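You operate a simulated robot arm through the tools that you are given. There is no shell and no other tool. Be economical: measure what you need, move in short steps, check, and stop when the job is done.

Carry out the task below with a simulated robot arm. There is one attempt and no reset: what you move stays moved.

TASK
Fill the blue-band bottle to its line at the paddle tap.
Fine: use the carriage and leave it in the middle; the bottle goes back in the crate; spill nothing. Where these are worked on the way, their far stop is far enough and under half their travel is too little: bottle carriage.

The check looks at the end state, three seconds after you hand in, the way a careful person would. Anything else that was tipped, shoved, dropped, spilled or broken makes it a failure.

THE ROBOT
A 5-joint arm with a two-finger parallel gripper, fixed in place. Base frame: the origin is at the foot of the arm, x ahead of it, y to its left, z up; the work surface is at about z = 0. Lengths are in m, angles in degrees, forces in N, time in s.
With the tool pointing down near the work surface it reaches from about 0.26 to 0.68 m from the base axis. Its first joint turns from -66.0 to 66.0 degrees. The tool tilts only in the upright plane through the base axis and itself; it spins freely about its own axis. Payload 2.9 kg.
The tool frame sits at the grasp point between the pads (the TCP): z along the fingers, y along the line on which they close. The tips reach 0.03 m beyond it. The gripper opens to 0.11 m. The fingers are 0.02 m wide and 0.01 m thick; the gripper's body (0.048 by 0.112 m) begins 0.055 m behind the TCP.
Orientation is that of the tool frame in the base frame, as a unit quaternion [w, x, y, z]. With the fingers straight down and closing along the base's y, the tool's x points along the base's -x, its y along +y and its z along -z.

THE INTERFACE
- The arm moves only by the tool arm_command. Its argument "targets" is a list that holds one entry, the list of rows, each a list of 7 numbers: the shift along the base's x, y, z in mm, then the turn, a rotation vector about the base's x, y, z in degrees, then the closure, from 0 (fully open) to 1 (shut). In form: [[[tx, ty, tz, ax, ay, az, gripper], ...]]. A call has 1 to 10 rows; each row shifts and turns the commanded pose from where the row before left it. Rows are played at 5 a second. More than 0.05 m and 8.6 degrees between two rows, or a gripper value outside its range, and nothing of the call is played. Where a pose cannot be reached the arm comes as near as it can. A force on the tool above 80 N (or 10 N above the force at the start of the call, whichever is more), or a blocked arm, ends the call early, and 0.2 s more pass. Each finger travels about 0.108 m/s and halts on what it meets, pressing with about 26 N; the grip force reading is that of the motor and also rises with nothing between the fingers. The clock runs only during rows and for 0.2 s after the last one: add rows that do not move to give the fingers time. It gives the time, the measured TCP pose, the force on the tool (base axes), the opening and the grip force at its end, in the units of the frame above (readings bear some noise), with the torque about the TCP (base axes, N m) and any sound that the robot's microphone picked up.
- Cameras (640 x 400 px; columns grow to the right, rows downward): "scene" is fixed at [0.0434, -0.4634, 0.5998]; the picture's right is [0.68, -0.74, 0.00], its down [-0.46, -0.42, -0.78] and it looks along [0.58, 0.53, -0.62] (base axes); focal length 230 px, centre (320, 200). "wrist" rides on the gripper at [0.072, 0.017, -0.103] in the tool frame; the picture's right is [-0.23, 0.97, 0.00], its down [-0.76, -0.18, -0.62] and it looks along [-0.61, -0.14, 0.78] (tool axes); focal length 222 px, centre (320, 200).
- grab_frame(camera): a new picture of that camera. The clock stands still meanwhile.
- point_at(camera, pixels): there is no depth. For up to 12 entries [column, row, z] of the newest picture of that camera ("zoom" is the newest enlarged one), the place [x, y] in the base frame at which the ray of that pixel passes the height z, good to about 0.003 m. The clock stands still meanwhile.
- enlarge(camera, box): a new picture of the part [left, top, right, bottom] of that camera's present view, enlarged. The clock stands still meanwhile.
- finish_job(): hands the job in; it is judged then, once.

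Go step by step. Measure first, check grasps and placings, and put right what went wrong. The budget is 80 turns and 46 pictures, counting those below and the enlarged ones. Unless the task says otherwise, let go and move clear before handing in, and close with one line.

The tools are called after ">>>" as a command line: name --argument value ..., lists and objects as JSON in quotes. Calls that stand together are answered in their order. arm_command: Moves the arm, as the interface text tells. Its arguments: {"type":"object","properties":{"targets":{"type":"array"}},"required":["targets"]} The other tools are called the same way: grab_frame (camera) takes a picture; point_at (camera, pixels) gives the place at which the rays of pixels pass given heights; enlarge (camera, box) takes an enlarged picture of a part of a camera's view; finish_job () hands the job in.

At the start:

```text
time: 0.0
position: [0.3771, -0.1262, 0.4648]
tool_rot: [0.001, 0.0, 1.0, -0.001]
wrist_force: [0.3, -0.6, -0.2]
wrist_torque: [-0.01, 0.01, -0.05]
opening: 0.1098
grip_force: 0.1
```

scene: 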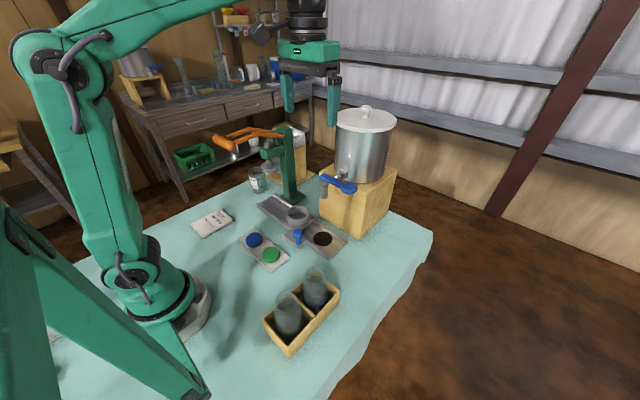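
wrist: 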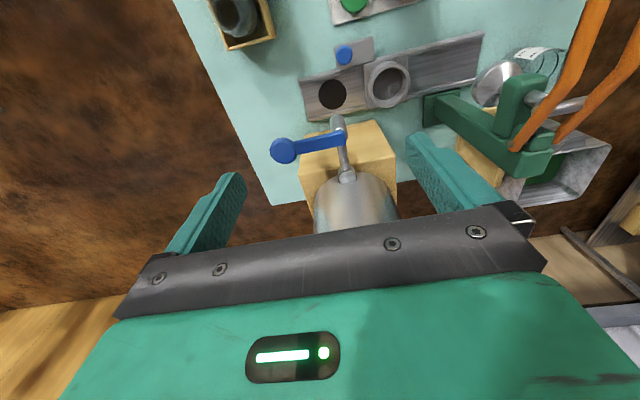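

The scene shows a crate with two bottles (about 300,310), a carriage rail near (300,215), a tap with blue paddle (340,183), and green/blue buttons (260,245). I'll look closer first.

>>> enlarge --camera "scene" --box '[220, 90, 420, 215]'

>>> enlarge --camera "scene" --box '[180, 180, 380, 370]'

>>> enlarge --camera "wrist" --box '[180, 0, 620, 240]'

```text
3.20 times, centred on (320, 152) of scene
```

zoom: 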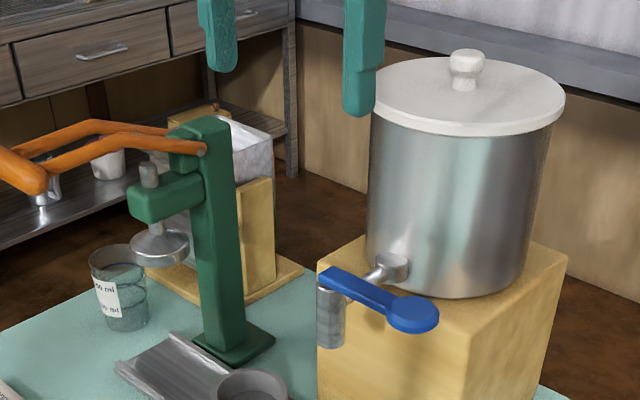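

```text
2.11 times, centred on (280, 275) of scene
```

zoom: 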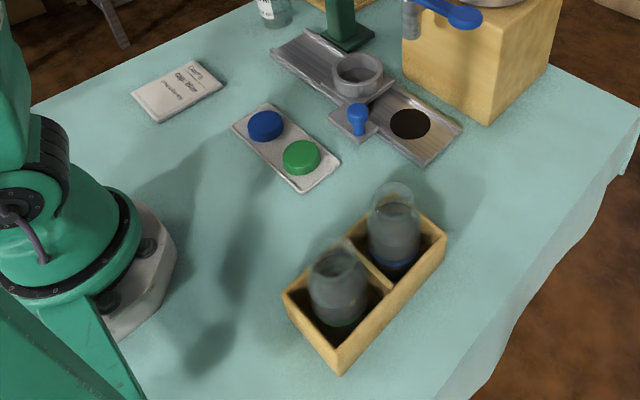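

```text
1.45 times, centred on (400, 120) of wrist
```

zoom: 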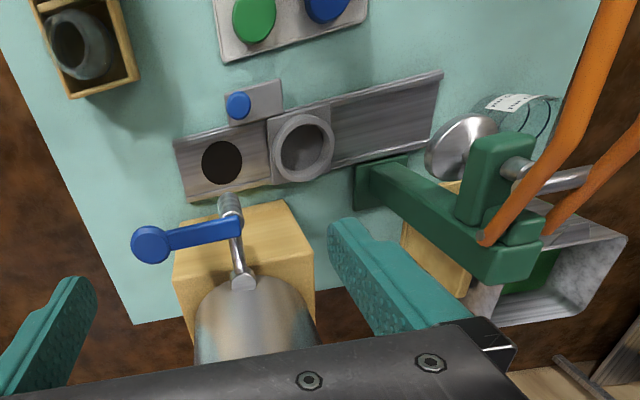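

Blue-band bottle is the far one in the crate (zoom 395,235); carriage cup at zoom (358,75) with a blue knob. I'll look at the note and the bottles and locate things.

>>> enlarge --camera "scene" --box '[185, 160, 275, 240]'

>>> enlarge --camera "scene" --box '[260, 260, 350, 360]'

>>> enlarge --camera "scene" --box '[240, 160, 370, 270]'

>>> point_at --camera "scene" --pixels '[[315, 271, 0.1], [315, 271, 0.12], [289, 354, 0.04], [341, 290, 0.04], [320, 277, 0.04], [264, 318, 0.04], [322, 239, 0.01], [298, 215, 0.03], [298, 229, 0.03], [327, 196, 0.15], [345, 188, 0.18], [325, 177, 0.18]]'

>>> point_at --camera "wrist" --pixels '[[332, 94, 0.01], [389, 83, 0.03], [344, 55, 0.03], [338, 122, 0.18], [284, 151, 0.2], [345, 140, 0.2], [238, 18, 0.1], [310, 122, 0.0], [484, 35, 0.0], [312, 160, 0.1], [395, 150, 0.1]]'

```text
5.00 times, centred on (230, 200) of scene
```

zoom: 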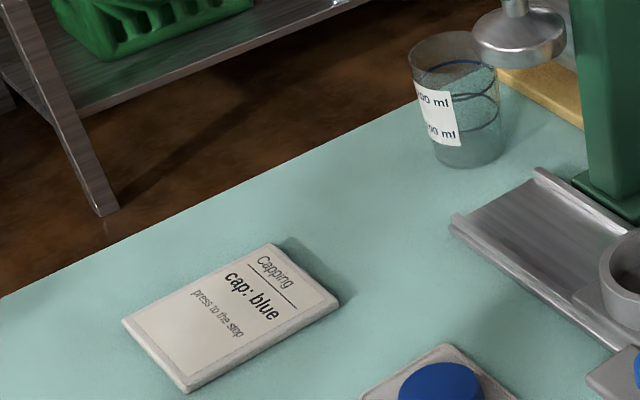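

```text
4.00 times, centred on (305, 310) of scene
```

zoom: 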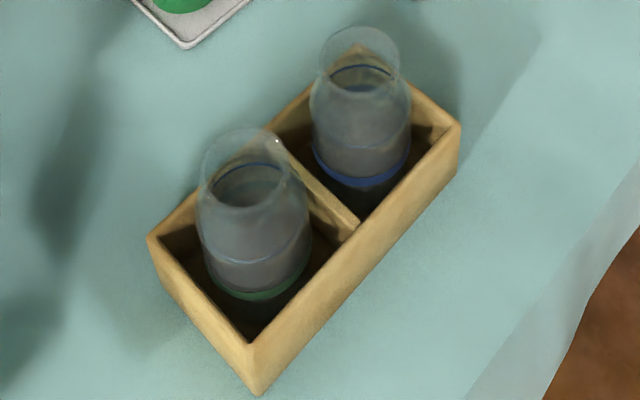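

```text
3.64 times, centred on (305, 215) of scene
```

zoom: 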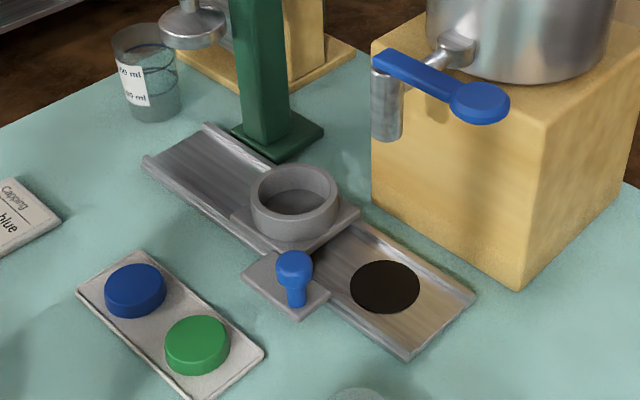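

```text
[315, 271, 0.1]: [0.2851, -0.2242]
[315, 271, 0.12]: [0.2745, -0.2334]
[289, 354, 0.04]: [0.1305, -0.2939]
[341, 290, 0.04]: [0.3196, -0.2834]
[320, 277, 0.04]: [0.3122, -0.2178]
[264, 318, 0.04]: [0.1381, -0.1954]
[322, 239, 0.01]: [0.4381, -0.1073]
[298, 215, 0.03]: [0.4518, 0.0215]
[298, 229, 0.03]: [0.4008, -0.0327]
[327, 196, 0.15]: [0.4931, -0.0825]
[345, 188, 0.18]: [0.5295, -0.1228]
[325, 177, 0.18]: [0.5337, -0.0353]
```

```text
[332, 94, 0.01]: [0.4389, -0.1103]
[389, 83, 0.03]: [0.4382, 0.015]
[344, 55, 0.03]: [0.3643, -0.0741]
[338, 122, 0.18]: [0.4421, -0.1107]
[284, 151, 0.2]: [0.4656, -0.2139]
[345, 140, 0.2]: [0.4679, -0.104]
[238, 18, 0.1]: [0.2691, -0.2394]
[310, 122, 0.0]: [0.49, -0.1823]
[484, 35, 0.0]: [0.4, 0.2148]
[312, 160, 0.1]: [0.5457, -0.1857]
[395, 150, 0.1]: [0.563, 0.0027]
```

Mouth of the blue-band bottle triangulates to about (0.27,-0.235,0.12); spout near (0.44,-0.11,0.2), paddle's end near (0.44,-0.20,0.26). I'll go above the bottle and view it.

>>> arm_command --targets '[[[-30, -30, -20, 0, 0, 0, 0], [-30, -30, -20, 0, 0, 0, 0], [-25, -25, -30, 0, 0, 0, 0], [-22, -24, -30, 0, 0, 0, 0], [0, 0, -30, 0, 0, 0, 0], [0, 0, -30, 0, 0, 0, 0], [0, 0, 0, 0, 0, 0, 0]]]'

>>> grab_frame --camera "wrist"

>>> grab_frame --camera "scene"

```text
time: 1.6
position: [0.2699, -0.2341, 0.3042]
tool_rot: [0.0, -0.001, 1.0, 0.001]
wrist_force: [-0.1, 0.3, 0.9]
wrist_torque: [-0.02, -0.02, 0.0]
opening: 0.11
grip_force: 0.1
```

```text
37 pictures are left
```

wrist: 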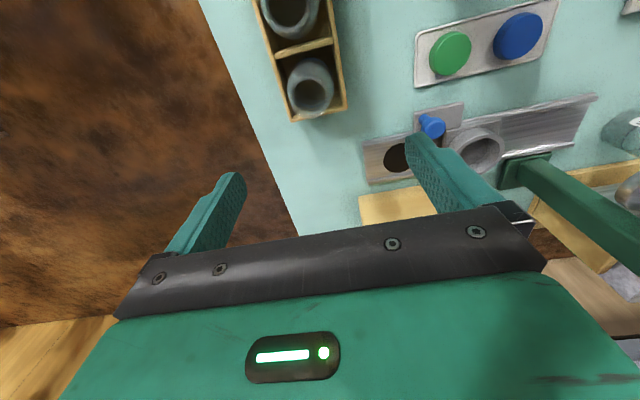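

```text
36 pictures are left
```

scene: 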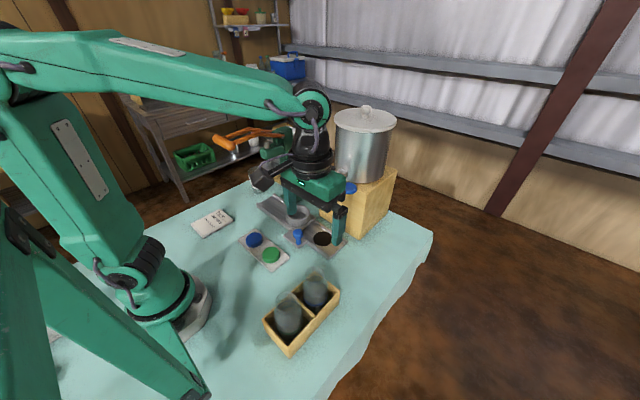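

Bottle mouth in the wrist picture is around (310,92). I'll enlarge it and place it.

>>> enlarge --camera "wrist" --box '[240, 0, 380, 130]'

>>> point_at --camera "wrist" --pixels '[[311, 95, 0.12], [290, 121, 0.05], [347, 111, 0.05], [334, 38, 0.05], [273, 54, 0.05], [292, 92, 0.12], [332, 92, 0.12], [485, 147, 0.03], [470, 155, 0.04], [395, 157, 0.005]]'

```text
3.08 times, centred on (310, 65) of wrist
```

zoom: 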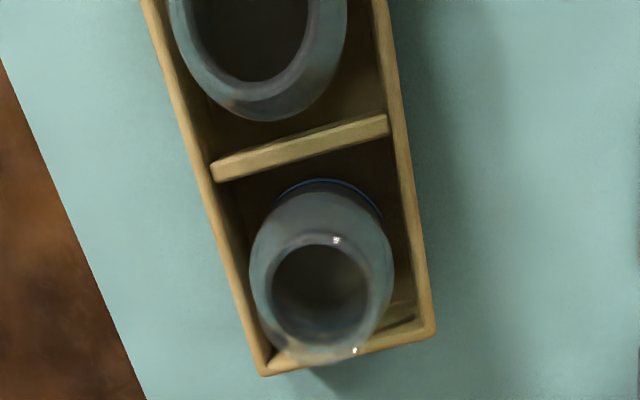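

```text
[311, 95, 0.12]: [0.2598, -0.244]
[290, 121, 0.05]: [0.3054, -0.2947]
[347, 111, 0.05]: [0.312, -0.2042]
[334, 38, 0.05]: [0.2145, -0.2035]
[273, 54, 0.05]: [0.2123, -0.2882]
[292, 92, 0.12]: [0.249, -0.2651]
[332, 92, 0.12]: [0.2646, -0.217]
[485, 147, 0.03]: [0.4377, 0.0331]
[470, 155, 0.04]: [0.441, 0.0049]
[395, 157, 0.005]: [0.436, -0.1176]
```

The bottle axis comes out at about (0.262,-0.245), rim z≈0.14, crate top about 0.06. I'll descend to TCP z≈0.10 with the fingers open and check before closing.

>>> arm_command --targets '[[[-8, -10, -34, 0, 0, 0, 0], [0, 0, -40, 0, 0, 0, 0], [0, 0, -40, 0, 0, 0, 0], [0, 0, -40, 0, 0, 0, 0], [0, 0, -30, 0, 0, 0, 0], [0, 0, -18, 0, 0, 0, 0], [0, 0, 0, 0, 0, 0, 0]]]'

>>> grab_frame --camera "wrist"

>>> enlarge --camera "scene" --box '[240, 200, 380, 360]'

```text
time: 3.2
position: [0.262, -0.2446, 0.1031]
tool_rot: [0.0, 0.0, 1.0, 0.001]
wrist_force: [0.4, -0.1, 0.3]
wrist_torque: [-0.02, -0.01, 0.01]
opening: 0.11
grip_force: 0.0
```

```text
34 pictures are left
```

wrist: 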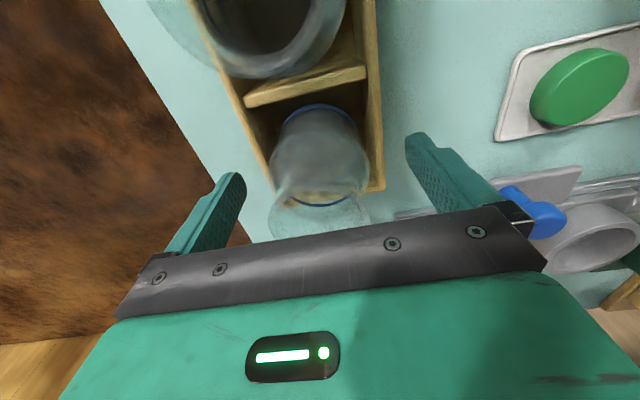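

```text
2.50 times, centred on (310, 280) of scene
```

zoom: 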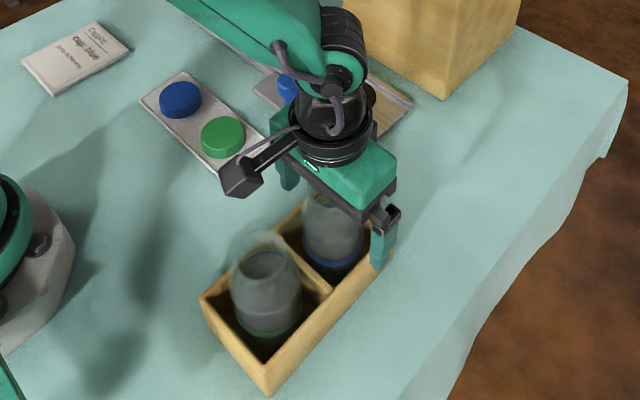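

The bottle sits centred between the fingers (body at 318 of column 320), fingertips above the crate walls. Closing.

>>> arm_command --targets '[[[0, 0, 0, 0, 0, 0, 0.2], [0, 0, 0, 0, 0, 0, 0.4], [0, 0, 0, 0, 0, 0, 0.6], [0, 0, 0, 0, 0, 0, 0.6], [0, 0, 0, 0, 0, 0, 0.6]]]'

```text
time: 4.4
position: [0.2615, -0.244, 0.103]
tool_rot: [0.0, -0.001, 1.0, 0.001]
wrist_force: [0.3, -1.1, -0.3]
wrist_torque: [-0.03, 0.0, 0.01]
opening: 0.0612
grip_force: 26.2
```

Held at opening 0.061 with 26 N. I'll lift slowly and check.

>>> arm_command --targets '[[[0, 0, 15, 0, 0, 0, 0.6], [0, 0, 25, 0, 0, 0, 0.6], [0, 0, 35, 0, 0, 0, 0.6], [0, 0, 40, 0, 0, 0, 0.6], [0, 0, 40, 0, 0, 0, 0.6], [0, 0, 0, 0, 0, 0, 0.6]]]'

>>> grab_frame --camera "wrist"

>>> enlarge --camera "scene" --box '[240, 170, 380, 330]'

```text
time: 5.8
position: [0.2609, -0.2441, 0.2581]
tool_rot: [0.0, 0.001, 1.0, 0.0]
wrist_force: [0.6, 0.6, -1.7]
wrist_torque: [0.01, -0.02, 0.02]
opening: 0.061
grip_force: 25.5
```

```text
32 pictures are left
```

wrist: 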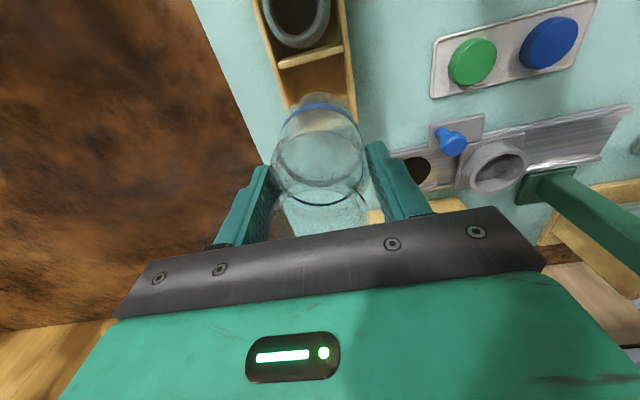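

```text
2.50 times, centred on (310, 250) of scene
```

zoom: 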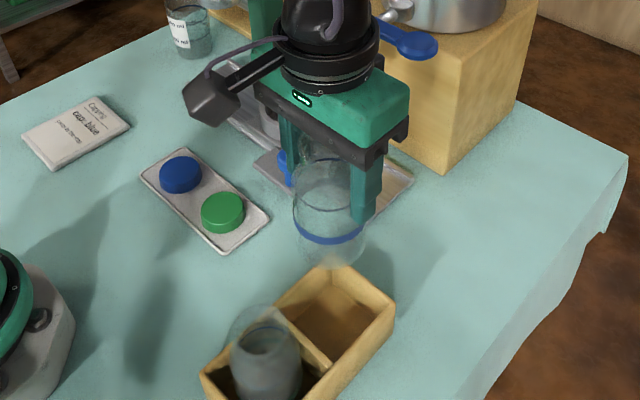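

Bottle is up and upright in the grip. I'll carry it to above the carriage cup (about 0.437, 0.006) going around the tap on the x<0.38 side.

>>> arm_command --targets '[[[10, 40, 0, 0, 0, 0, 0.6], [15, 42, 0, 0, 0, 0, 0.6], [15, 45, 0, 0, 0, 0, 0.6], [15, 45, 0, 0, 0, 0, 0.6], [20, 42, 0, 0, 0, 0, 0.6], [20, 36, 0, 0, 0, 0, 0.6], [0, 0, 0, 0, 0, 0, 0.6]]]'

>>> grab_frame --camera "wrist"

>>> enlarge --camera "scene" --box '[230, 120, 370, 260]'

```text
time: 7.4
position: [0.3583, 0.0058, 0.2595]
tool_rot: [0.0, 0.002, 1.0, 0.0]
wrist_force: [0.6, -0.5, -2.1]
wrist_torque: [-0.01, 0.02, 0.02]
opening: 0.0611
grip_force: 25.8
```

```text
30 pictures are left
```

wrist: 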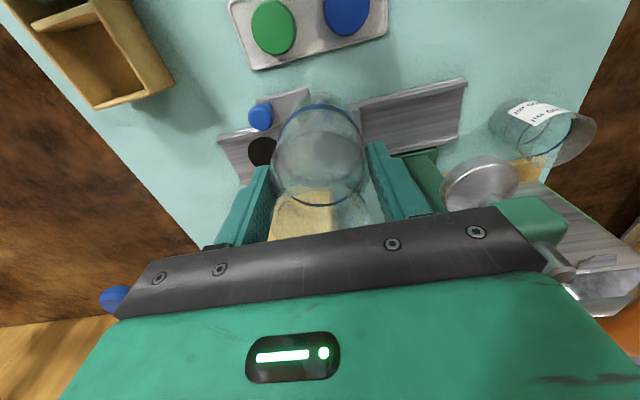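

```text
2.86 times, centred on (300, 190) of scene
```

zoom: 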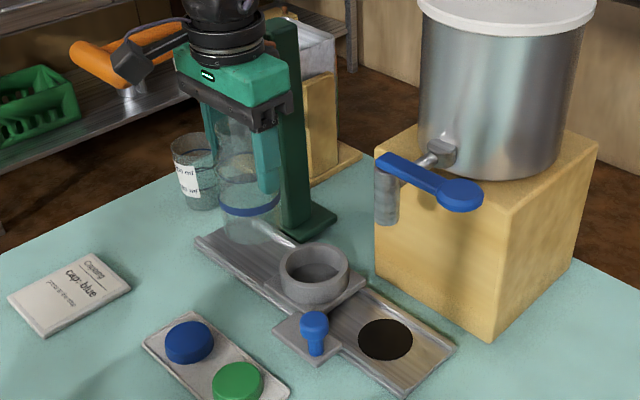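

The cup fit is tight, so I want its centre precisely: shift sideways so the wrist camera sees the cup beside the bottle, and zoom in both cameras.

>>> arm_command --targets '[[[-5, -40, 0, 0, 0, 0, 0.6], [-5, -40, 0, 0, 0, 0, 0.6], [-5, -30, 0, 0, 0, 0, 0.6], [0, 0, 0, 0, 0, 0, 0.6]]]'

>>> enlarge --camera "wrist" --box '[360, 80, 520, 180]'

```text
time: 8.4
position: [0.3417, -0.106, 0.2579]
tool_rot: [0.001, 0.0, 1.0, 0.0]
wrist_force: [0.7, 0.4, -2.0]
wrist_torque: [0.02, 0.02, -0.02]
opening: 0.0608
grip_force: 26.3
```

```text
4.00 times, centred on (440, 130) of wrist
```

zoom: 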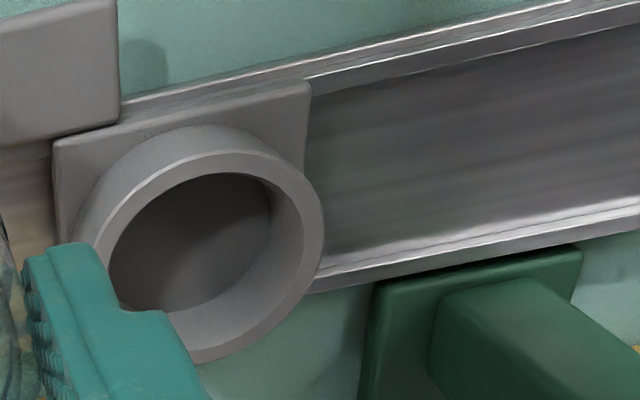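

>>> point_at --camera "zoom" --pixels '[[208, 256, 0.04], [208, 256, 0.05], [208, 256, 0.06], [95, 265, 0.05], [322, 235, 0.05], [215, 150, 0.05], [205, 363, 0.05], [53, 145, 0.015], [310, 83, 0.015]]'

>>> enlarge --camera "scene" --box '[250, 185, 346, 245]'

```text
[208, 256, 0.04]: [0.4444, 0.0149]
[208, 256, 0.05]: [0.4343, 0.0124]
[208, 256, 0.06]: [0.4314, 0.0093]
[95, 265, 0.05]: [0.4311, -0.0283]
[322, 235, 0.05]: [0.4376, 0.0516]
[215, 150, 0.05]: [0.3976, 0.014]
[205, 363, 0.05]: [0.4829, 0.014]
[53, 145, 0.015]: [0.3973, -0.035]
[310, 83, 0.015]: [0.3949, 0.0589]
```

```text
6.67 times, centred on (298, 215) of scene
```

zoom: 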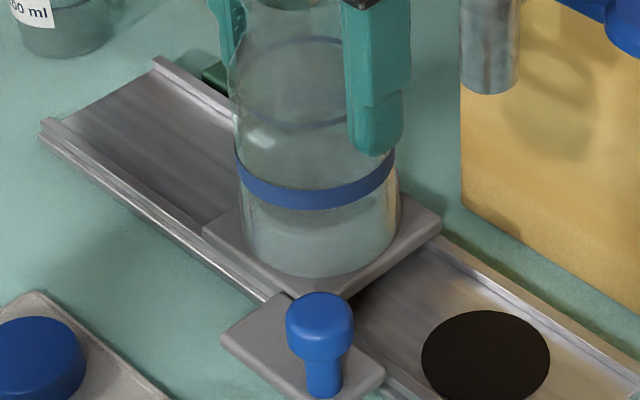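

>>> point_at --camera "zoom" --pixels '[[203, 228, 0.015], [441, 217, 0.015], [322, 222, 0.015], [485, 358, 0.003], [322, 310, 0.07], [322, 310, 0.06], [490, 93, 0.2], [490, 93, 0.19], [490, 93, 0.21]]'

```text
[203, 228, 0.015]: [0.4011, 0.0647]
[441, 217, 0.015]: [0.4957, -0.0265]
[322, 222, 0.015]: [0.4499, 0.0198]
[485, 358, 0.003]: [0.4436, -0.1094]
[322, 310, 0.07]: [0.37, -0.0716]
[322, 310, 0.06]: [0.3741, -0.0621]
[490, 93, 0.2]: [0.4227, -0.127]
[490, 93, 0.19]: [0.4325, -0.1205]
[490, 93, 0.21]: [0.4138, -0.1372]
```

Cup centre ≈ (0.440,0.012), plate and rim views agree; hole/tap axis near (0.441,-0.11). I'll go above the cup and stop with the bottle's base a little over the rim.

>>> arm_command --targets '[[[5, 40, 0, 0, 0, 0, 0.6], [5, 40, 0, 0, 0, 0, 0.6], [15, 38, 0, 0, 0, 0, 0.6], [25, 0, 0, 0, 0, 0, 0.6], [25, 0, 0, 0, 0, 0, 0.6], [22, 0, -20, 0, 0, 0, 0.6], [0, 0, -30, 0, 0, 0, 0.6], [0, 0, -30, 0, 0, 0, 0.6], [0, 0, 0, 0, 0, 0, 0.6]]]'

>>> enlarge --camera "scene" --box '[250, 165, 346, 225]'

>>> enlarge --camera "wrist" --box '[240, 60, 400, 220]'

```text
time: 10.4
position: [0.4398, 0.0138, 0.1777]
tool_rot: [0.0, 0.0, 1.0, -0.001]
wrist_force: [0.0, -0.7, -1.9]
wrist_torque: [0.0, -0.01, 0.02]
opening: 0.0609
grip_force: 25.7
```

```text
6.67 times, centred on (298, 195) of scene
```

zoom: 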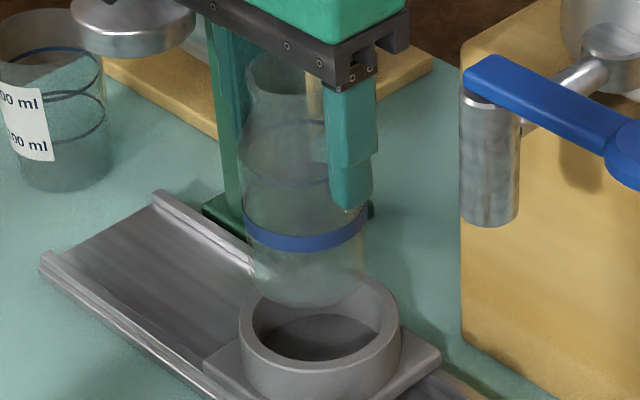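

```text
2.50 times, centred on (320, 140) of wrist
```

zoom: 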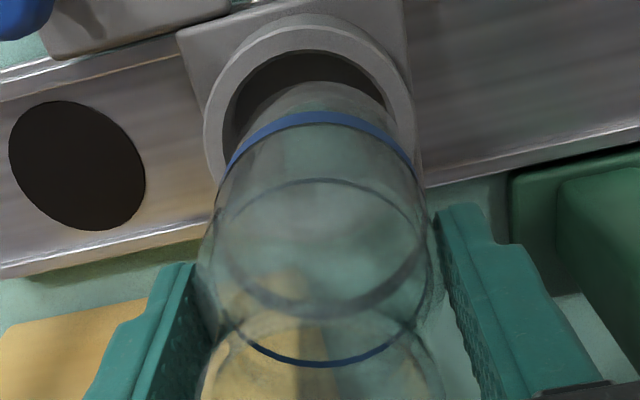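

In the scene zoom the bottle (col 306) is left of the cup's (320) and in the wrist zoom the cup (309) is left of the bottle (320): both solve to a shift of about (+2,-5) mm. Apply and lower part of the way.

>>> arm_command --targets '[[[2, -5, 0, 0, 0, 0, 0.6], [0, 0, -12, 0, 0, 0, 0.6], [0, 0, -6, 0, 0, 0, 0.6], [0, 0, 0, 0, 0, 0, 0.6]]]'

>>> enlarge --camera "scene" --box '[250, 170, 346, 230]'

>>> enlarge --camera "wrist" --box '[240, 60, 400, 160]'

```text
time: 11.4
position: [0.4401, 0.0085, 0.1588]
tool_rot: [-0.001, 0.0, 1.0, 0.0]
wrist_force: [0.5, -1.0, -1.2]
wrist_torque: [-0.02, 0.02, 0.01]
opening: 0.0609
grip_force: 25.6
```

```text
6.67 times, centred on (298, 200) of scene
```

zoom: 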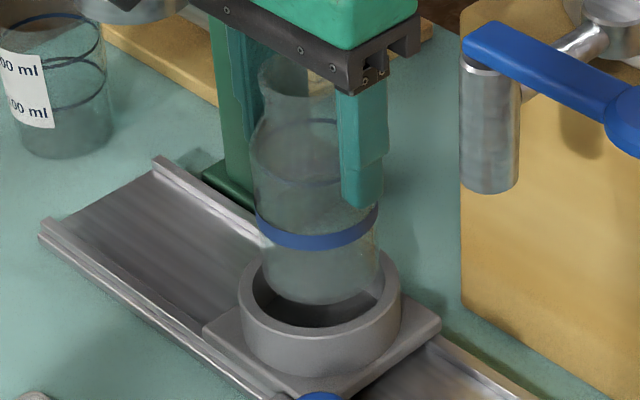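

```text
4.00 times, centred on (320, 110) of wrist
```

zoom: 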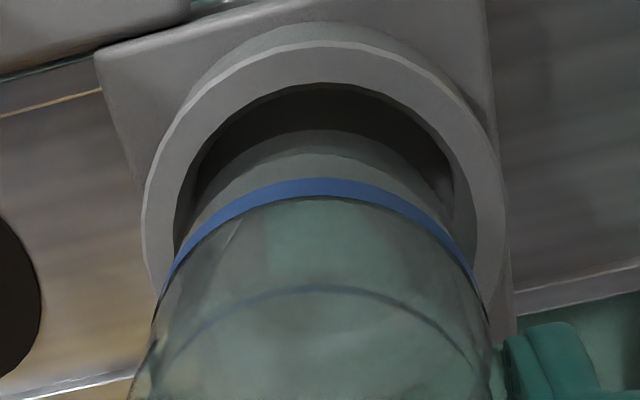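

Now aligned laterally (scene 318 vs 320; wrist 323 vs 324); the wrist geometry says the cup is ~2 mm nearer in x. Apply that and lower into the cup.

>>> arm_command --targets '[[[-2, 0, 0, 0, 0, 0, 0.6], [0, 0, -8, 0, 0, 0, 0.6], [0, 0, -8, 0, 0, 0, 0.6], [0, 0, 0, 0, 0, 0, 0.6]]]'

```text
time: 12.4
position: [0.4389, 0.0083, 0.144]
tool_rot: [0.0, 0.0, 1.0, 0.001]
wrist_force: [-0.1, -0.2, -1.6]
wrist_torque: [-0.02, 0.04, 0.01]
opening: 0.0613
grip_force: 25.5
```

No contact force (−1.6 N is just the weight). I'll keep lowering in small steps.

>>> arm_command --targets '[[[0, 0, -6, 0, 0, 0, 0.6], [0, 0, -6, 0, 0, 0, 0.6], [0, 0, -5, 0, 0, 0, 0.6], [0, 0, -3, 0, 0, 0, 0.6], [0, 0, 0, 0, 0, 0, 0.6]]]'

>>> enlarge --camera "scene" --box '[250, 170, 346, 230]'

```text
time: 13.6
position: [0.4393, 0.0082, 0.1241]
tool_rot: [0.0, 0.0, 1.0, -0.001]
wrist_force: [0.2, 0.1, -1.3]
wrist_torque: [-0.03, -0.02, 0.04]
opening: 0.061
grip_force: 26.0
```

```text
6.67 times, centred on (298, 200) of scene
```

zoom: 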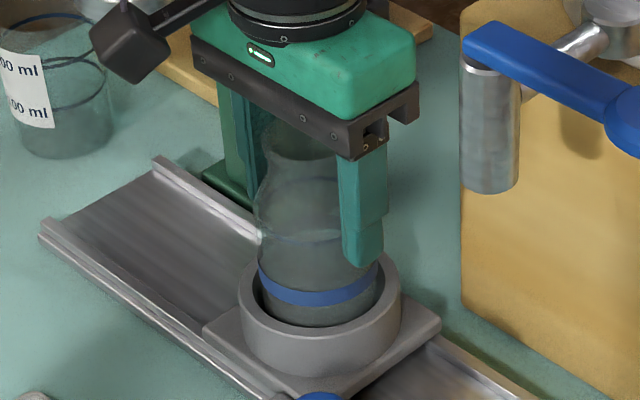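

The bottle is inside the cup. Lowering on until it touches.

>>> arm_command --targets '[[[0, 0, -3, 0, 0, 0, 0.6], [0, 0, -3, 0, 0, 0, 0.6], [0, 0, -2, 0, 0, 0, 0.6], [0, 0, 0, 0, 0, 0, 0.6]]]'

```text
time: 14.6
position: [0.4409, 0.0081, 0.1169]
tool_rot: [0.002, 0.0, 1.0, 0.0]
wrist_force: [5.6, 1.2, 15.2]
wrist_torque: [0.2, -0.44, 0.0]
opening: 0.0616
grip_force: 26.0
```

Upward force of 15 N: the base is on the cup floor. I'll ease 1 mm and open.

>>> arm_command --targets '[[[0, 0, 1, 0, 0, 0, 0.6], [0, 0, 0, 0, 0, 0, 0.5], [0, 0, 0, 0, 0, 0, 0.4], [0, 0, 0, 0, 0, 0, 0.2], [0, 0, 0, 0, 0, 0, 0.2], [0, 0, 0, 0, 0, 0, 0.2]]]'

>>> enlarge --camera "scene" --box '[250, 170, 346, 230]'

```text
time: 16.0
position: [0.4388, 0.0085, 0.1172]
tool_rot: [0.0, 0.0, 1.0, -0.001]
wrist_force: [-0.7, 0.0, 0.5]
wrist_torque: [0.0, -0.05, 0.03]
opening: 0.0882
grip_force: 0.1
```

```text
6.67 times, centred on (298, 200) of scene
```

zoom: 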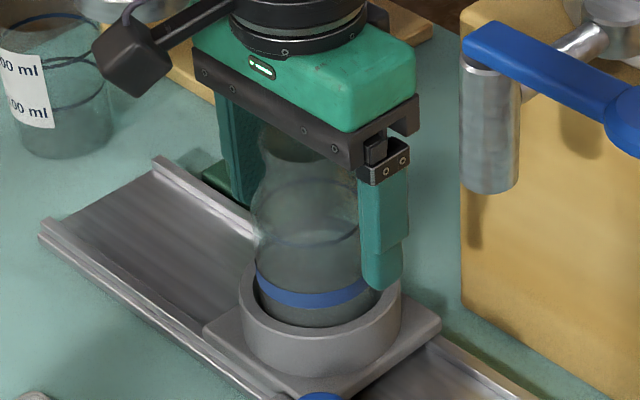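

Bottle stands in the cup. I'll open fully, rise, back off, and view the bottle, knob and tap.

>>> arm_command --targets '[[[0, 0, 20, 0, 0, 0, 0.15], [0, 0, 40, 0, 0, 0, 0], [0, 0, 45, 0, 0, 0, 0], [0, 0, 30, 0, 0, 0, 0], [-35, -10, 0, 0, 0, 0, 0], [-30, -30, 0, 0, 0, 0, 0], [-10, -30, 0, 0, 0, 0, 0], [0, 0, 0, 0, 0, 0, 0]]]'

>>> grab_frame --camera "wrist"

>>> enlarge --camera "scene" --box '[260, 150, 372, 250]'

```text
time: 17.8
position: [0.3626, -0.0628, 0.2525]
tool_rot: [0.0, 0.001, 1.0, -0.001]
wrist_force: [0.1, -0.4, -0.4]
wrist_torque: [-0.02, 0.03, 0.01]
opening: 0.1098
grip_force: 0.0
```

```text
20 pictures are left
```

wrist: 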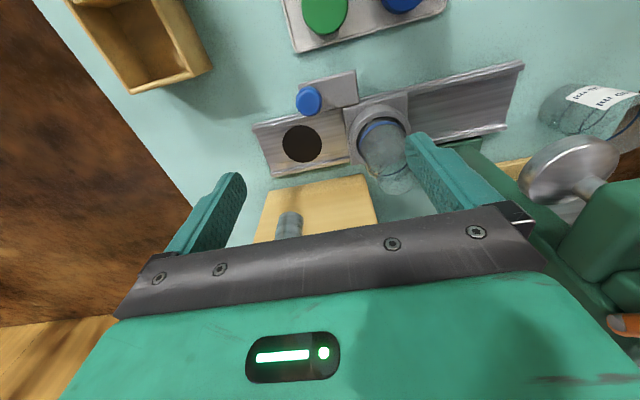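

```text
4.00 times, centred on (316, 200) of scene
```

zoom: 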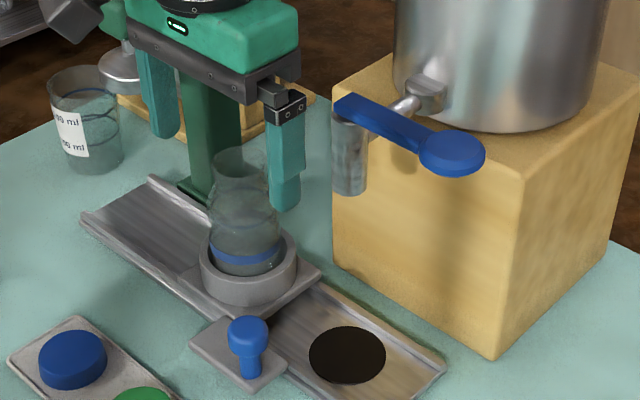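

>>> point_at --camera "wrist" --pixels '[[308, 99, 0.06], [308, 99, 0.07], [308, 99, 0.08], [302, 145, 0.004], [289, 215, 0.2]]'

>>> point_at --camera "zoom" --pixels '[[248, 328, 0.06], [248, 328, 0.07], [248, 328, 0.08], [350, 185, 0.19], [350, 185, 0.2], [350, 185, 0.18], [452, 152, 0.25], [452, 152, 0.26], [348, 355, 0.004], [452, 152, 0.24]]'

```text
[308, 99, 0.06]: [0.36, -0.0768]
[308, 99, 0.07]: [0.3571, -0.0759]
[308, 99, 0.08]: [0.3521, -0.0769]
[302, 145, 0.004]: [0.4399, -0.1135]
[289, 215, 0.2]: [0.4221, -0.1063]
```

```text
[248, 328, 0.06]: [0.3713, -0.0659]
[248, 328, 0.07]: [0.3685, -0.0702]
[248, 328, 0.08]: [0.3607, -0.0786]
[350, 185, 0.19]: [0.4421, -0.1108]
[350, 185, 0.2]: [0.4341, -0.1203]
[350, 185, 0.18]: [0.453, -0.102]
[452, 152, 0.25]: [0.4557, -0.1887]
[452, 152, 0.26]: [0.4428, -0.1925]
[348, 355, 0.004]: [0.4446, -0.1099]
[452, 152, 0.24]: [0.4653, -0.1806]
```

Knob top at about (0.36,-0.076,0.075). I'll descend around it with the fingers along y and close.

>>> arm_command --targets '[[[-5, -13, -40, 0, 0, 0, 0], [0, 0, -45, 0, 0, 0, 0], [0, 0, -45, 0, 0, 0, 0], [0, 0, -35, 0, 0, 0, 0], [0, 0, -22, 0, 0, 0, 0], [0, 0, 0, 0, 0, 0, 0.3], [0, 0, 0, 0, 0, 0, 0.6], [0, 0, 0, 0, 0, 0, 0.9], [0, 0, 0, 0, 0, 0, 0.9], [0, 0, 0, 0, 0, 0, 0.9]]]'

>>> enlarge --camera "scene" --box '[250, 160, 362, 260]'

```text
time: 20.0
position: [0.3603, -0.0752, 0.0645]
tool_rot: [-0.001, 0.0, 1.0, 0.0]
wrist_force: [2.5, 0.0, -8.7]
wrist_torque: [-0.28, -0.34, -0.03]
opening: 0.0318
grip_force: 44.8
```

```text
4.00 times, centred on (306, 210) of scene
```

zoom: 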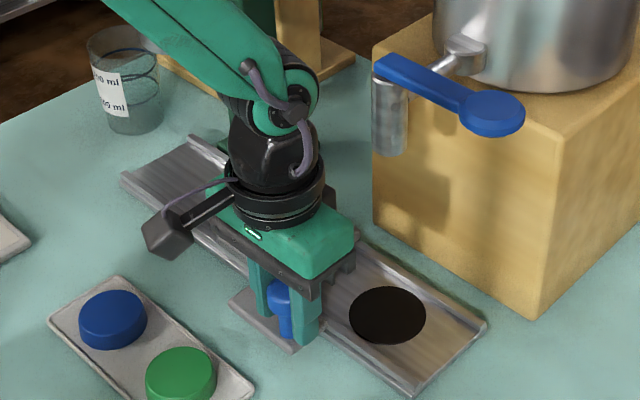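

Knob is held (opening 0.032). Dragging slowly toward the tap (−y), watching force.

>>> arm_command --targets '[[[0, -4, 0, 0, 0, 0, 0.9], [0, -8, 0, 0, 0, 0, 0.9], [0, -8, 0, 0, 0, 0, 0.9], [0, -8, 0, 0, 0, 0, 0.9], [0, -8, 0, 0, 0, 0, 0.9], [0, -8, 0, 0, 0, 0, 0.9], [0, -8, 0, 0, 0, 0, 0.9], [0, -4, 0, 0, 0, 0, 0.9], [0, 0, 0, 0, 0, 0, 0.9]]]'

```text
time: 22.0
position: [0.3606, -0.1305, 0.0651]
tool_rot: [-0.001, 0.001, 1.0, 0.0]
wrist_force: [14.2, -0.5, -33.0]
wrist_torque: [-0.31, -0.17, 0.05]
opening: 0.0316
grip_force: 44.9
```

Moving freely in y (−0.5 N) but I'm pulling upward on the knob (−33 N); I'll ease z and x slightly and continue.

>>> arm_command --targets '[[[0.5, 0, -1.5, 0, 0, 0, 0.9], [0, -6, 0, 0, 0, 0, 0.9], [0, -8, 0, 0, 0, 0, 0.9], [0, -8, 0, 0, 0, 0, 0.9], [0, -8, 0, 0, 0, 0, 0.9], [0, -8, 0, 0, 0, 0, 0.9], [0, -4, 0, 0, 0, 0, 0.9], [0, 0, 0, 0, 0, 0, 0.9]]]'

>>> enlarge --camera "scene" --box '[260, 150, 372, 250]'

```text
time: 23.8
position: [0.3589, -0.1726, 0.0643]
tool_rot: [0.002, 0.001, 1.0, 0.0]
wrist_force: [-17.0, -0.6, 32.1]
wrist_torque: [0.28, 0.02, 0.01]
opening: 0.0316
grip_force: 45.5
```

```text
4.00 times, centred on (316, 200) of scene
```

zoom: 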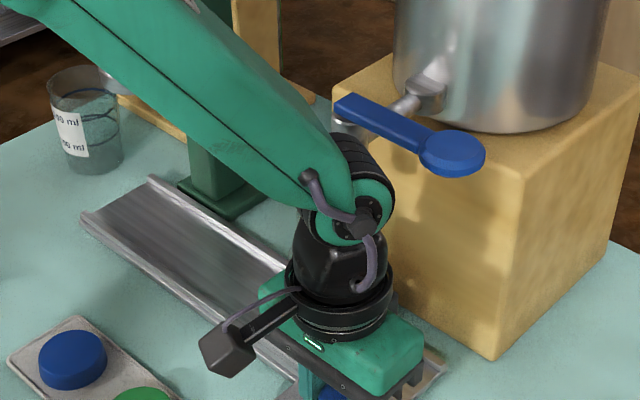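

Carriage followed 97 mm so far. Easing z half back and continuing to the stop.

>>> arm_command --targets '[[[-0.3, 0, 0.8, 0, 0, 0, 0.9], [0, -6, 0, 0, 0, 0, 0.9], [0, -6, 0, 0, 0, 0, 0.9], [0, -5, 0, 0, 0, 0, 0.9], [0, -4, 0, 0, 0, 0, 0.9], [0, 0, 0, 0, 0, 0, 0.9]]]'

```text
time: 25.2
position: [0.3606, -0.1945, 0.064]
tool_rot: [0.001, -0.001, 1.0, -0.001]
wrist_force: [10.2, -1.2, -2.0]
wrist_torque: [0.4, 0.7, 0.21]
opening: 0.0319
grip_force: 44.7
```

>>> arm_command --targets '[[[0, -2, 0, 0, 0, 0, 0.9], [0, -2, 0, 0, 0, 0, 0.9], [0, -2, 0, 0, 0, 0, 0.9], [0, 0, 0, 0, 0, 0, 0.9]]]'

```text
time: 26.2
position: [0.3599, -0.1944, 0.0651]
tool_rot: [-0.002, -0.004, 1.0, 0.001]
wrist_force: [18.3, 56.4, 4.3]
wrist_torque: [-0.25, -0.75, -0.09]
opening: 0.0317
grip_force: 45.4
```

The y force of 56 N at −0.1945 means the far stop is reached (119 mm). Take off the push, release, and rise for a look.

>>> arm_command --targets '[[[0, 5.5, 0, 0, 0, 0, 0.9], [0, 0, 0, 0, 0, 0, 0.5], [0, 0, 0, 0, 0, 0, 0.4], [-3, 0, 20, 0, 0, 0, 0.4], [-3, 0, 40, 0, 0, 0, 0.4], [-4, -10, 45, 0, 0, 0, 0.4], [-10, -10, 45, 0, 0, 0, 0.4], [0, 0, 45, 0, 0, 0, 0.4], [0, 0, 45, 0, 0, 0, 0.6], [0, 0, 0, 0, 0, 0, 1]]]'

>>> enlarge --camera "scene" --box '[280, 150, 392, 250]'

>>> grab_frame --camera "wrist"

```text
time: 28.4
position: [0.3378, -0.2135, 0.3061]
tool_rot: [0.0, 0.001, 1.0, 0.0]
wrist_force: [-0.4, 1.0, -0.2]
wrist_torque: [0.01, 0.01, -0.02]
opening: 0.0
grip_force: 25.5
```

```text
4.00 times, centred on (336, 200) of scene
```

zoom: 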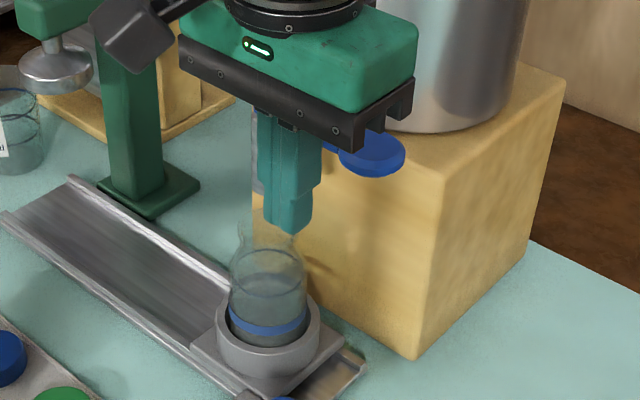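

```text
15 pictures are left
```

wrist: 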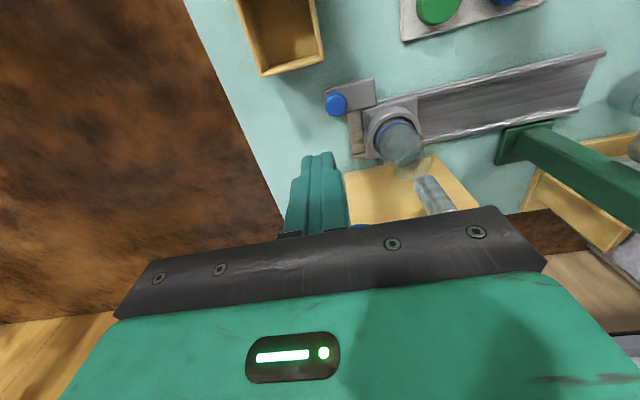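

The bottle sits under the spout with the paddle's pad at about (0.442,-0.193,0.26). I'll come over the pad with closed fingers, tips about 2–3 cm above it.

>>> arm_command --targets '[[[0, 0, 25, 0, 0, 0, 1], [35, 7, 0, 0, 0, 0, 1], [35, 7, 0, 0, 0, 0, 1], [34, 6, 0, 0, 0, 0, 1], [0, 0, -10, 0, 0, 0, 1], [0, 0, 0, 0, 0, 0, 1]]]'

>>> enlarge --camera "scene" --box '[280, 130, 400, 250]'

```text
time: 29.8
position: [0.4423, -0.1947, 0.3187]
tool_rot: [0.001, 0.0, 1.0, 0.0]
wrist_force: [-0.3, 0.4, 0.1]
wrist_torque: [0.0, 0.0, 0.02]
opening: 0.0001
grip_force: 26.2
```

```text
3.33 times, centred on (340, 190) of scene
```

zoom: 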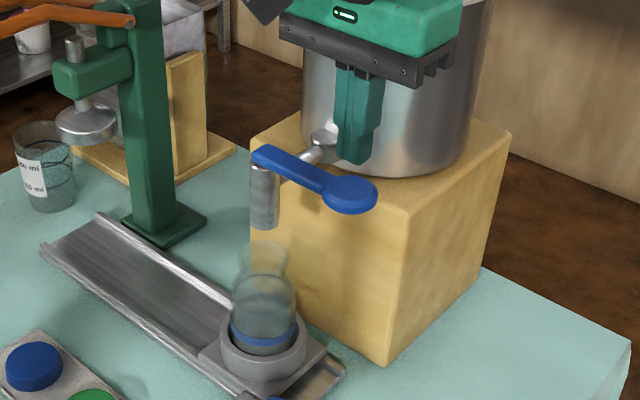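

Tip is directly above the pad (tip at zoom 362,160; pad 350,192). Lowering in small steps watching force.

>>> arm_command --targets '[[[0, 0, -6, 0, 0, 0, 1], [0, 0, -5, 0, 0, 0, 1], [0, 0, -3, 0, 0, 0, 1], [0, 0, 0, 0, 0, 0, 1]]]'

```text
time: 30.8
position: [0.4437, -0.1941, 0.305]
tool_rot: [-0.001, -0.001, 1.0, -0.001]
wrist_force: [-0.8, -1.2, 0.1]
wrist_torque: [-0.04, -0.05, -0.02]
opening: 0.0001
grip_force: 26.0
```

>>> arm_command --targets '[[[0, 0, -4, 0, 0, 0, 1], [0, 0, -3, 0, 0, 0, 1], [0, 0, 0, 0, 0, 0, 1]]]'

```text
time: 31.6
position: [0.4432, -0.1941, 0.2986]
tool_rot: [0.0, 0.0, 1.0, 0.0]
wrist_force: [-0.3, 0.1, -0.5]
wrist_torque: [-0.01, -0.04, 0.0]
opening: 0.0
grip_force: 26.0
```

>>> arm_command --targets '[[[0, 0, -3, 0, 0, 0, 1], [0, 0, -3, 0, 0, 0, 1], [0, 0, 0, 0, 0, 0, 1]]]'

>>> enlarge --camera "scene" --box '[280, 130, 400, 250]'

```text
time: 32.4
position: [0.4435, -0.1935, 0.2918]
tool_rot: [0.0, -0.001, 1.0, 0.001]
wrist_force: [-1.4, -0.1, -0.6]
wrist_torque: [0.02, -0.02, 0.02]
opening: 0.0001
grip_force: 26.6
```

```text
3.33 times, centred on (340, 190) of scene
```

zoom: 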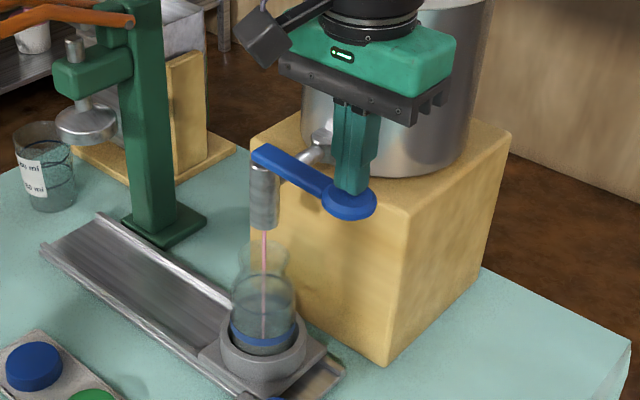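

Pressing down opens it: a pinkish stream falls into the bottle (zoom 264,285). I'll hold about a second and check level.

>>> arm_command --targets '[[[0, 0, 0, 0, 0, 0, 1], [0, 0, 0, 0, 0, 0, 1], [0, 0, 0, 0, 0, 0, 1], [0, 0, 0, 0, 0, 0, 1]]]'

>>> enlarge --camera "scene" --box '[280, 180, 360, 250]'

```text
time: 33.4
position: [0.4433, -0.1944, 0.292]
tool_rot: [0.0, -0.001, 1.0, -0.001]
wrist_force: [-0.9, 0.0, 0.0]
wrist_torque: [-0.01, -0.04, 0.01]
opening: 0.0
grip_force: 26.0
```

```text
5.71 times, centred on (320, 215) of scene
```

zoom: 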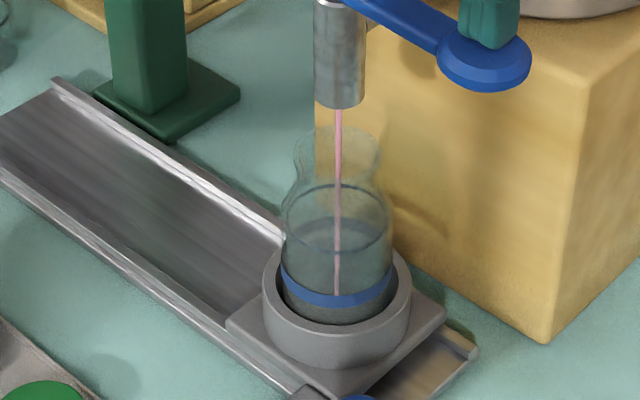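

Nothing visible yet above the cup's edge; thin stream. The ring (rows 187–262) is the fill line. Hold ~2 s more.

>>> arm_command --targets '[[[0, 0, 0, 0, 0, 0, 1], [0, 0, 0, 0, 0, 0, 1], [0, 0, 0, 0, 0, 0, 1], [0, 0, 0, 0, 0, 0, 1], [0, 0, 0, 0, 0, 0, 1], [0, 0, 0, 0, 0, 0, 1], [0, 0, 0, 0, 0, 0, 1], [0, 0, 0, 0, 0, 0, 1], [0, 0, 0, 0, 0, 0, 1]]]'

>>> enlarge --camera "scene" --box '[280, 180, 360, 250]'

```text
time: 35.4
position: [0.4431, -0.1948, 0.2937]
tool_rot: [0.0, 0.0, 1.0, 0.0]
wrist_force: [0.0, -0.1, 0.8]
wrist_torque: [-0.01, 0.0, 0.02]
opening: 0.0
grip_force: 26.0
```

```text
5.71 times, centred on (320, 215) of scene
```

zoom: 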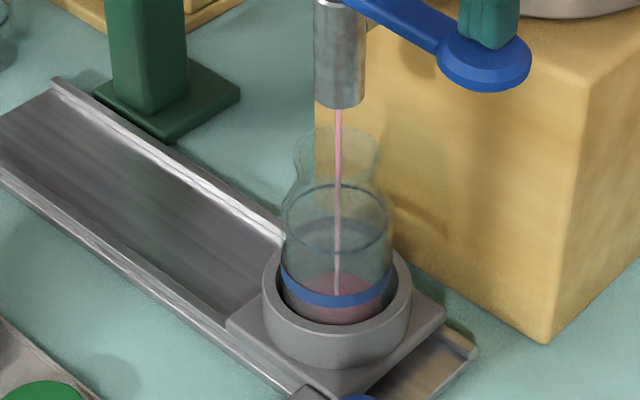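

Pink liquid now: surface's back edge at row 272 vs line's back edge 187, ≈66 mm to go; rate roughly 6 mm/s. I'll hold ~5 s then measure.

>>> arm_command --targets '[[[0, 0, 0, 0, 0, 0, 1], [0, 0, 0, 0, 0, 0, 1], [0, 0, 0, 0, 0, 0, 1], [0, 0, 0, 0, 0, 0, 1], [0, 0, 0, 0, 0, 0, 1], [0, 0, 0, 0, 0, 0, 1], [0, 0, 0, 0, 0, 0, 1], [0, 0, 0, 0, 0, 0, 1], [0, 0, 0, 0, 0, 0, 1], [0, 0, 0, 0, 0, 0, 1]]]'

>>> arm_command --targets '[[[0, 0, 0, 0, 0, 0, 1], [0, 0, 0, 0, 0, 0, 1], [0, 0, 0, 0, 0, 0, 1], [0, 0, 0, 0, 0, 0, 1], [0, 0, 0, 0, 0, 0, 1], [0, 0, 0, 0, 0, 0, 1], [0, 0, 0, 0, 0, 0, 1]]]'

>>> enlarge --camera "scene" --box '[290, 190, 350, 240]'

```text
time: 37.6
position: [0.4438, -0.1939, 0.2927]
tool_rot: [0.0, 0.0, 1.0, 0.001]
wrist_force: [-0.9, 0.7, 0.6]
wrist_torque: [0.02, 0.0, -0.01]
opening: 0.0
grip_force: 26.1
```

```text
time: 39.2
position: [0.4434, -0.1937, 0.2935]
tool_rot: [0.0, 0.0, 1.0, 0.0]
wrist_force: [-0.8, 0.1, -0.1]
wrist_torque: [0.01, 0.02, 0.02]
opening: 0.0
grip_force: 26.1
```

```text
8.00 times, centred on (320, 215) of scene
```

zoom: 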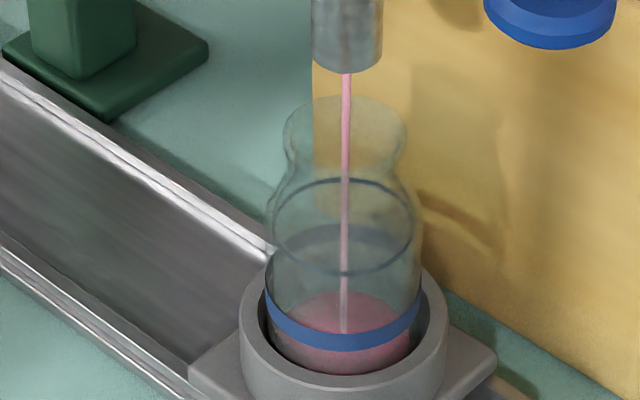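

Slow: back edge rose only from ~301 to 292 (8× scale) in 3.8 s, line's at 181. I'll press 3 mm further and measure the rate.

>>> arm_command --targets '[[[0, 0, -2, 0, 0, 0, 1], [0, 0, -1, 0, 0, 0, 1], [0, 0, 0, 0, 0, 0, 1], [0, 0, 0, 0, 0, 0, 1], [0, 0, 0, 0, 0, 0, 1], [0, 0, 0, 0, 0, 0, 1], [0, 0, 0, 0, 0, 0, 1], [0, 0, 0, 0, 0, 0, 1], [0, 0, 0, 0, 0, 0, 1], [0, 0, 0, 0, 0, 0, 1]]]'

>>> enlarge --camera "scene" --box '[290, 190, 350, 240]'

```text
time: 41.4
position: [0.4445, -0.1942, 0.2899]
tool_rot: [0.0, 0.0, 1.0, 0.0]
wrist_force: [0.6, -0.6, 1.2]
wrist_torque: [-0.06, -0.02, 0.02]
opening: 0.0
grip_force: 26.2
```

```text
8.00 times, centred on (320, 215) of scene
```

zoom: 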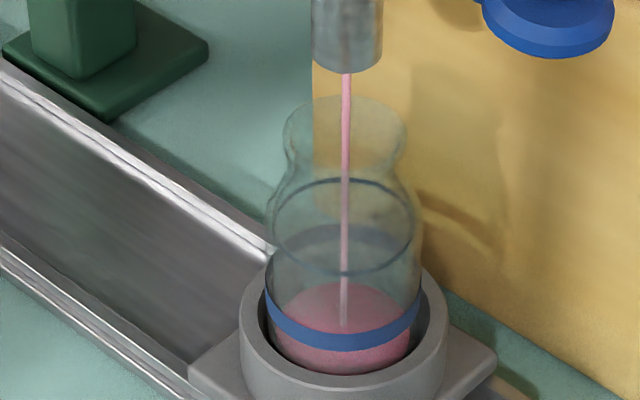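

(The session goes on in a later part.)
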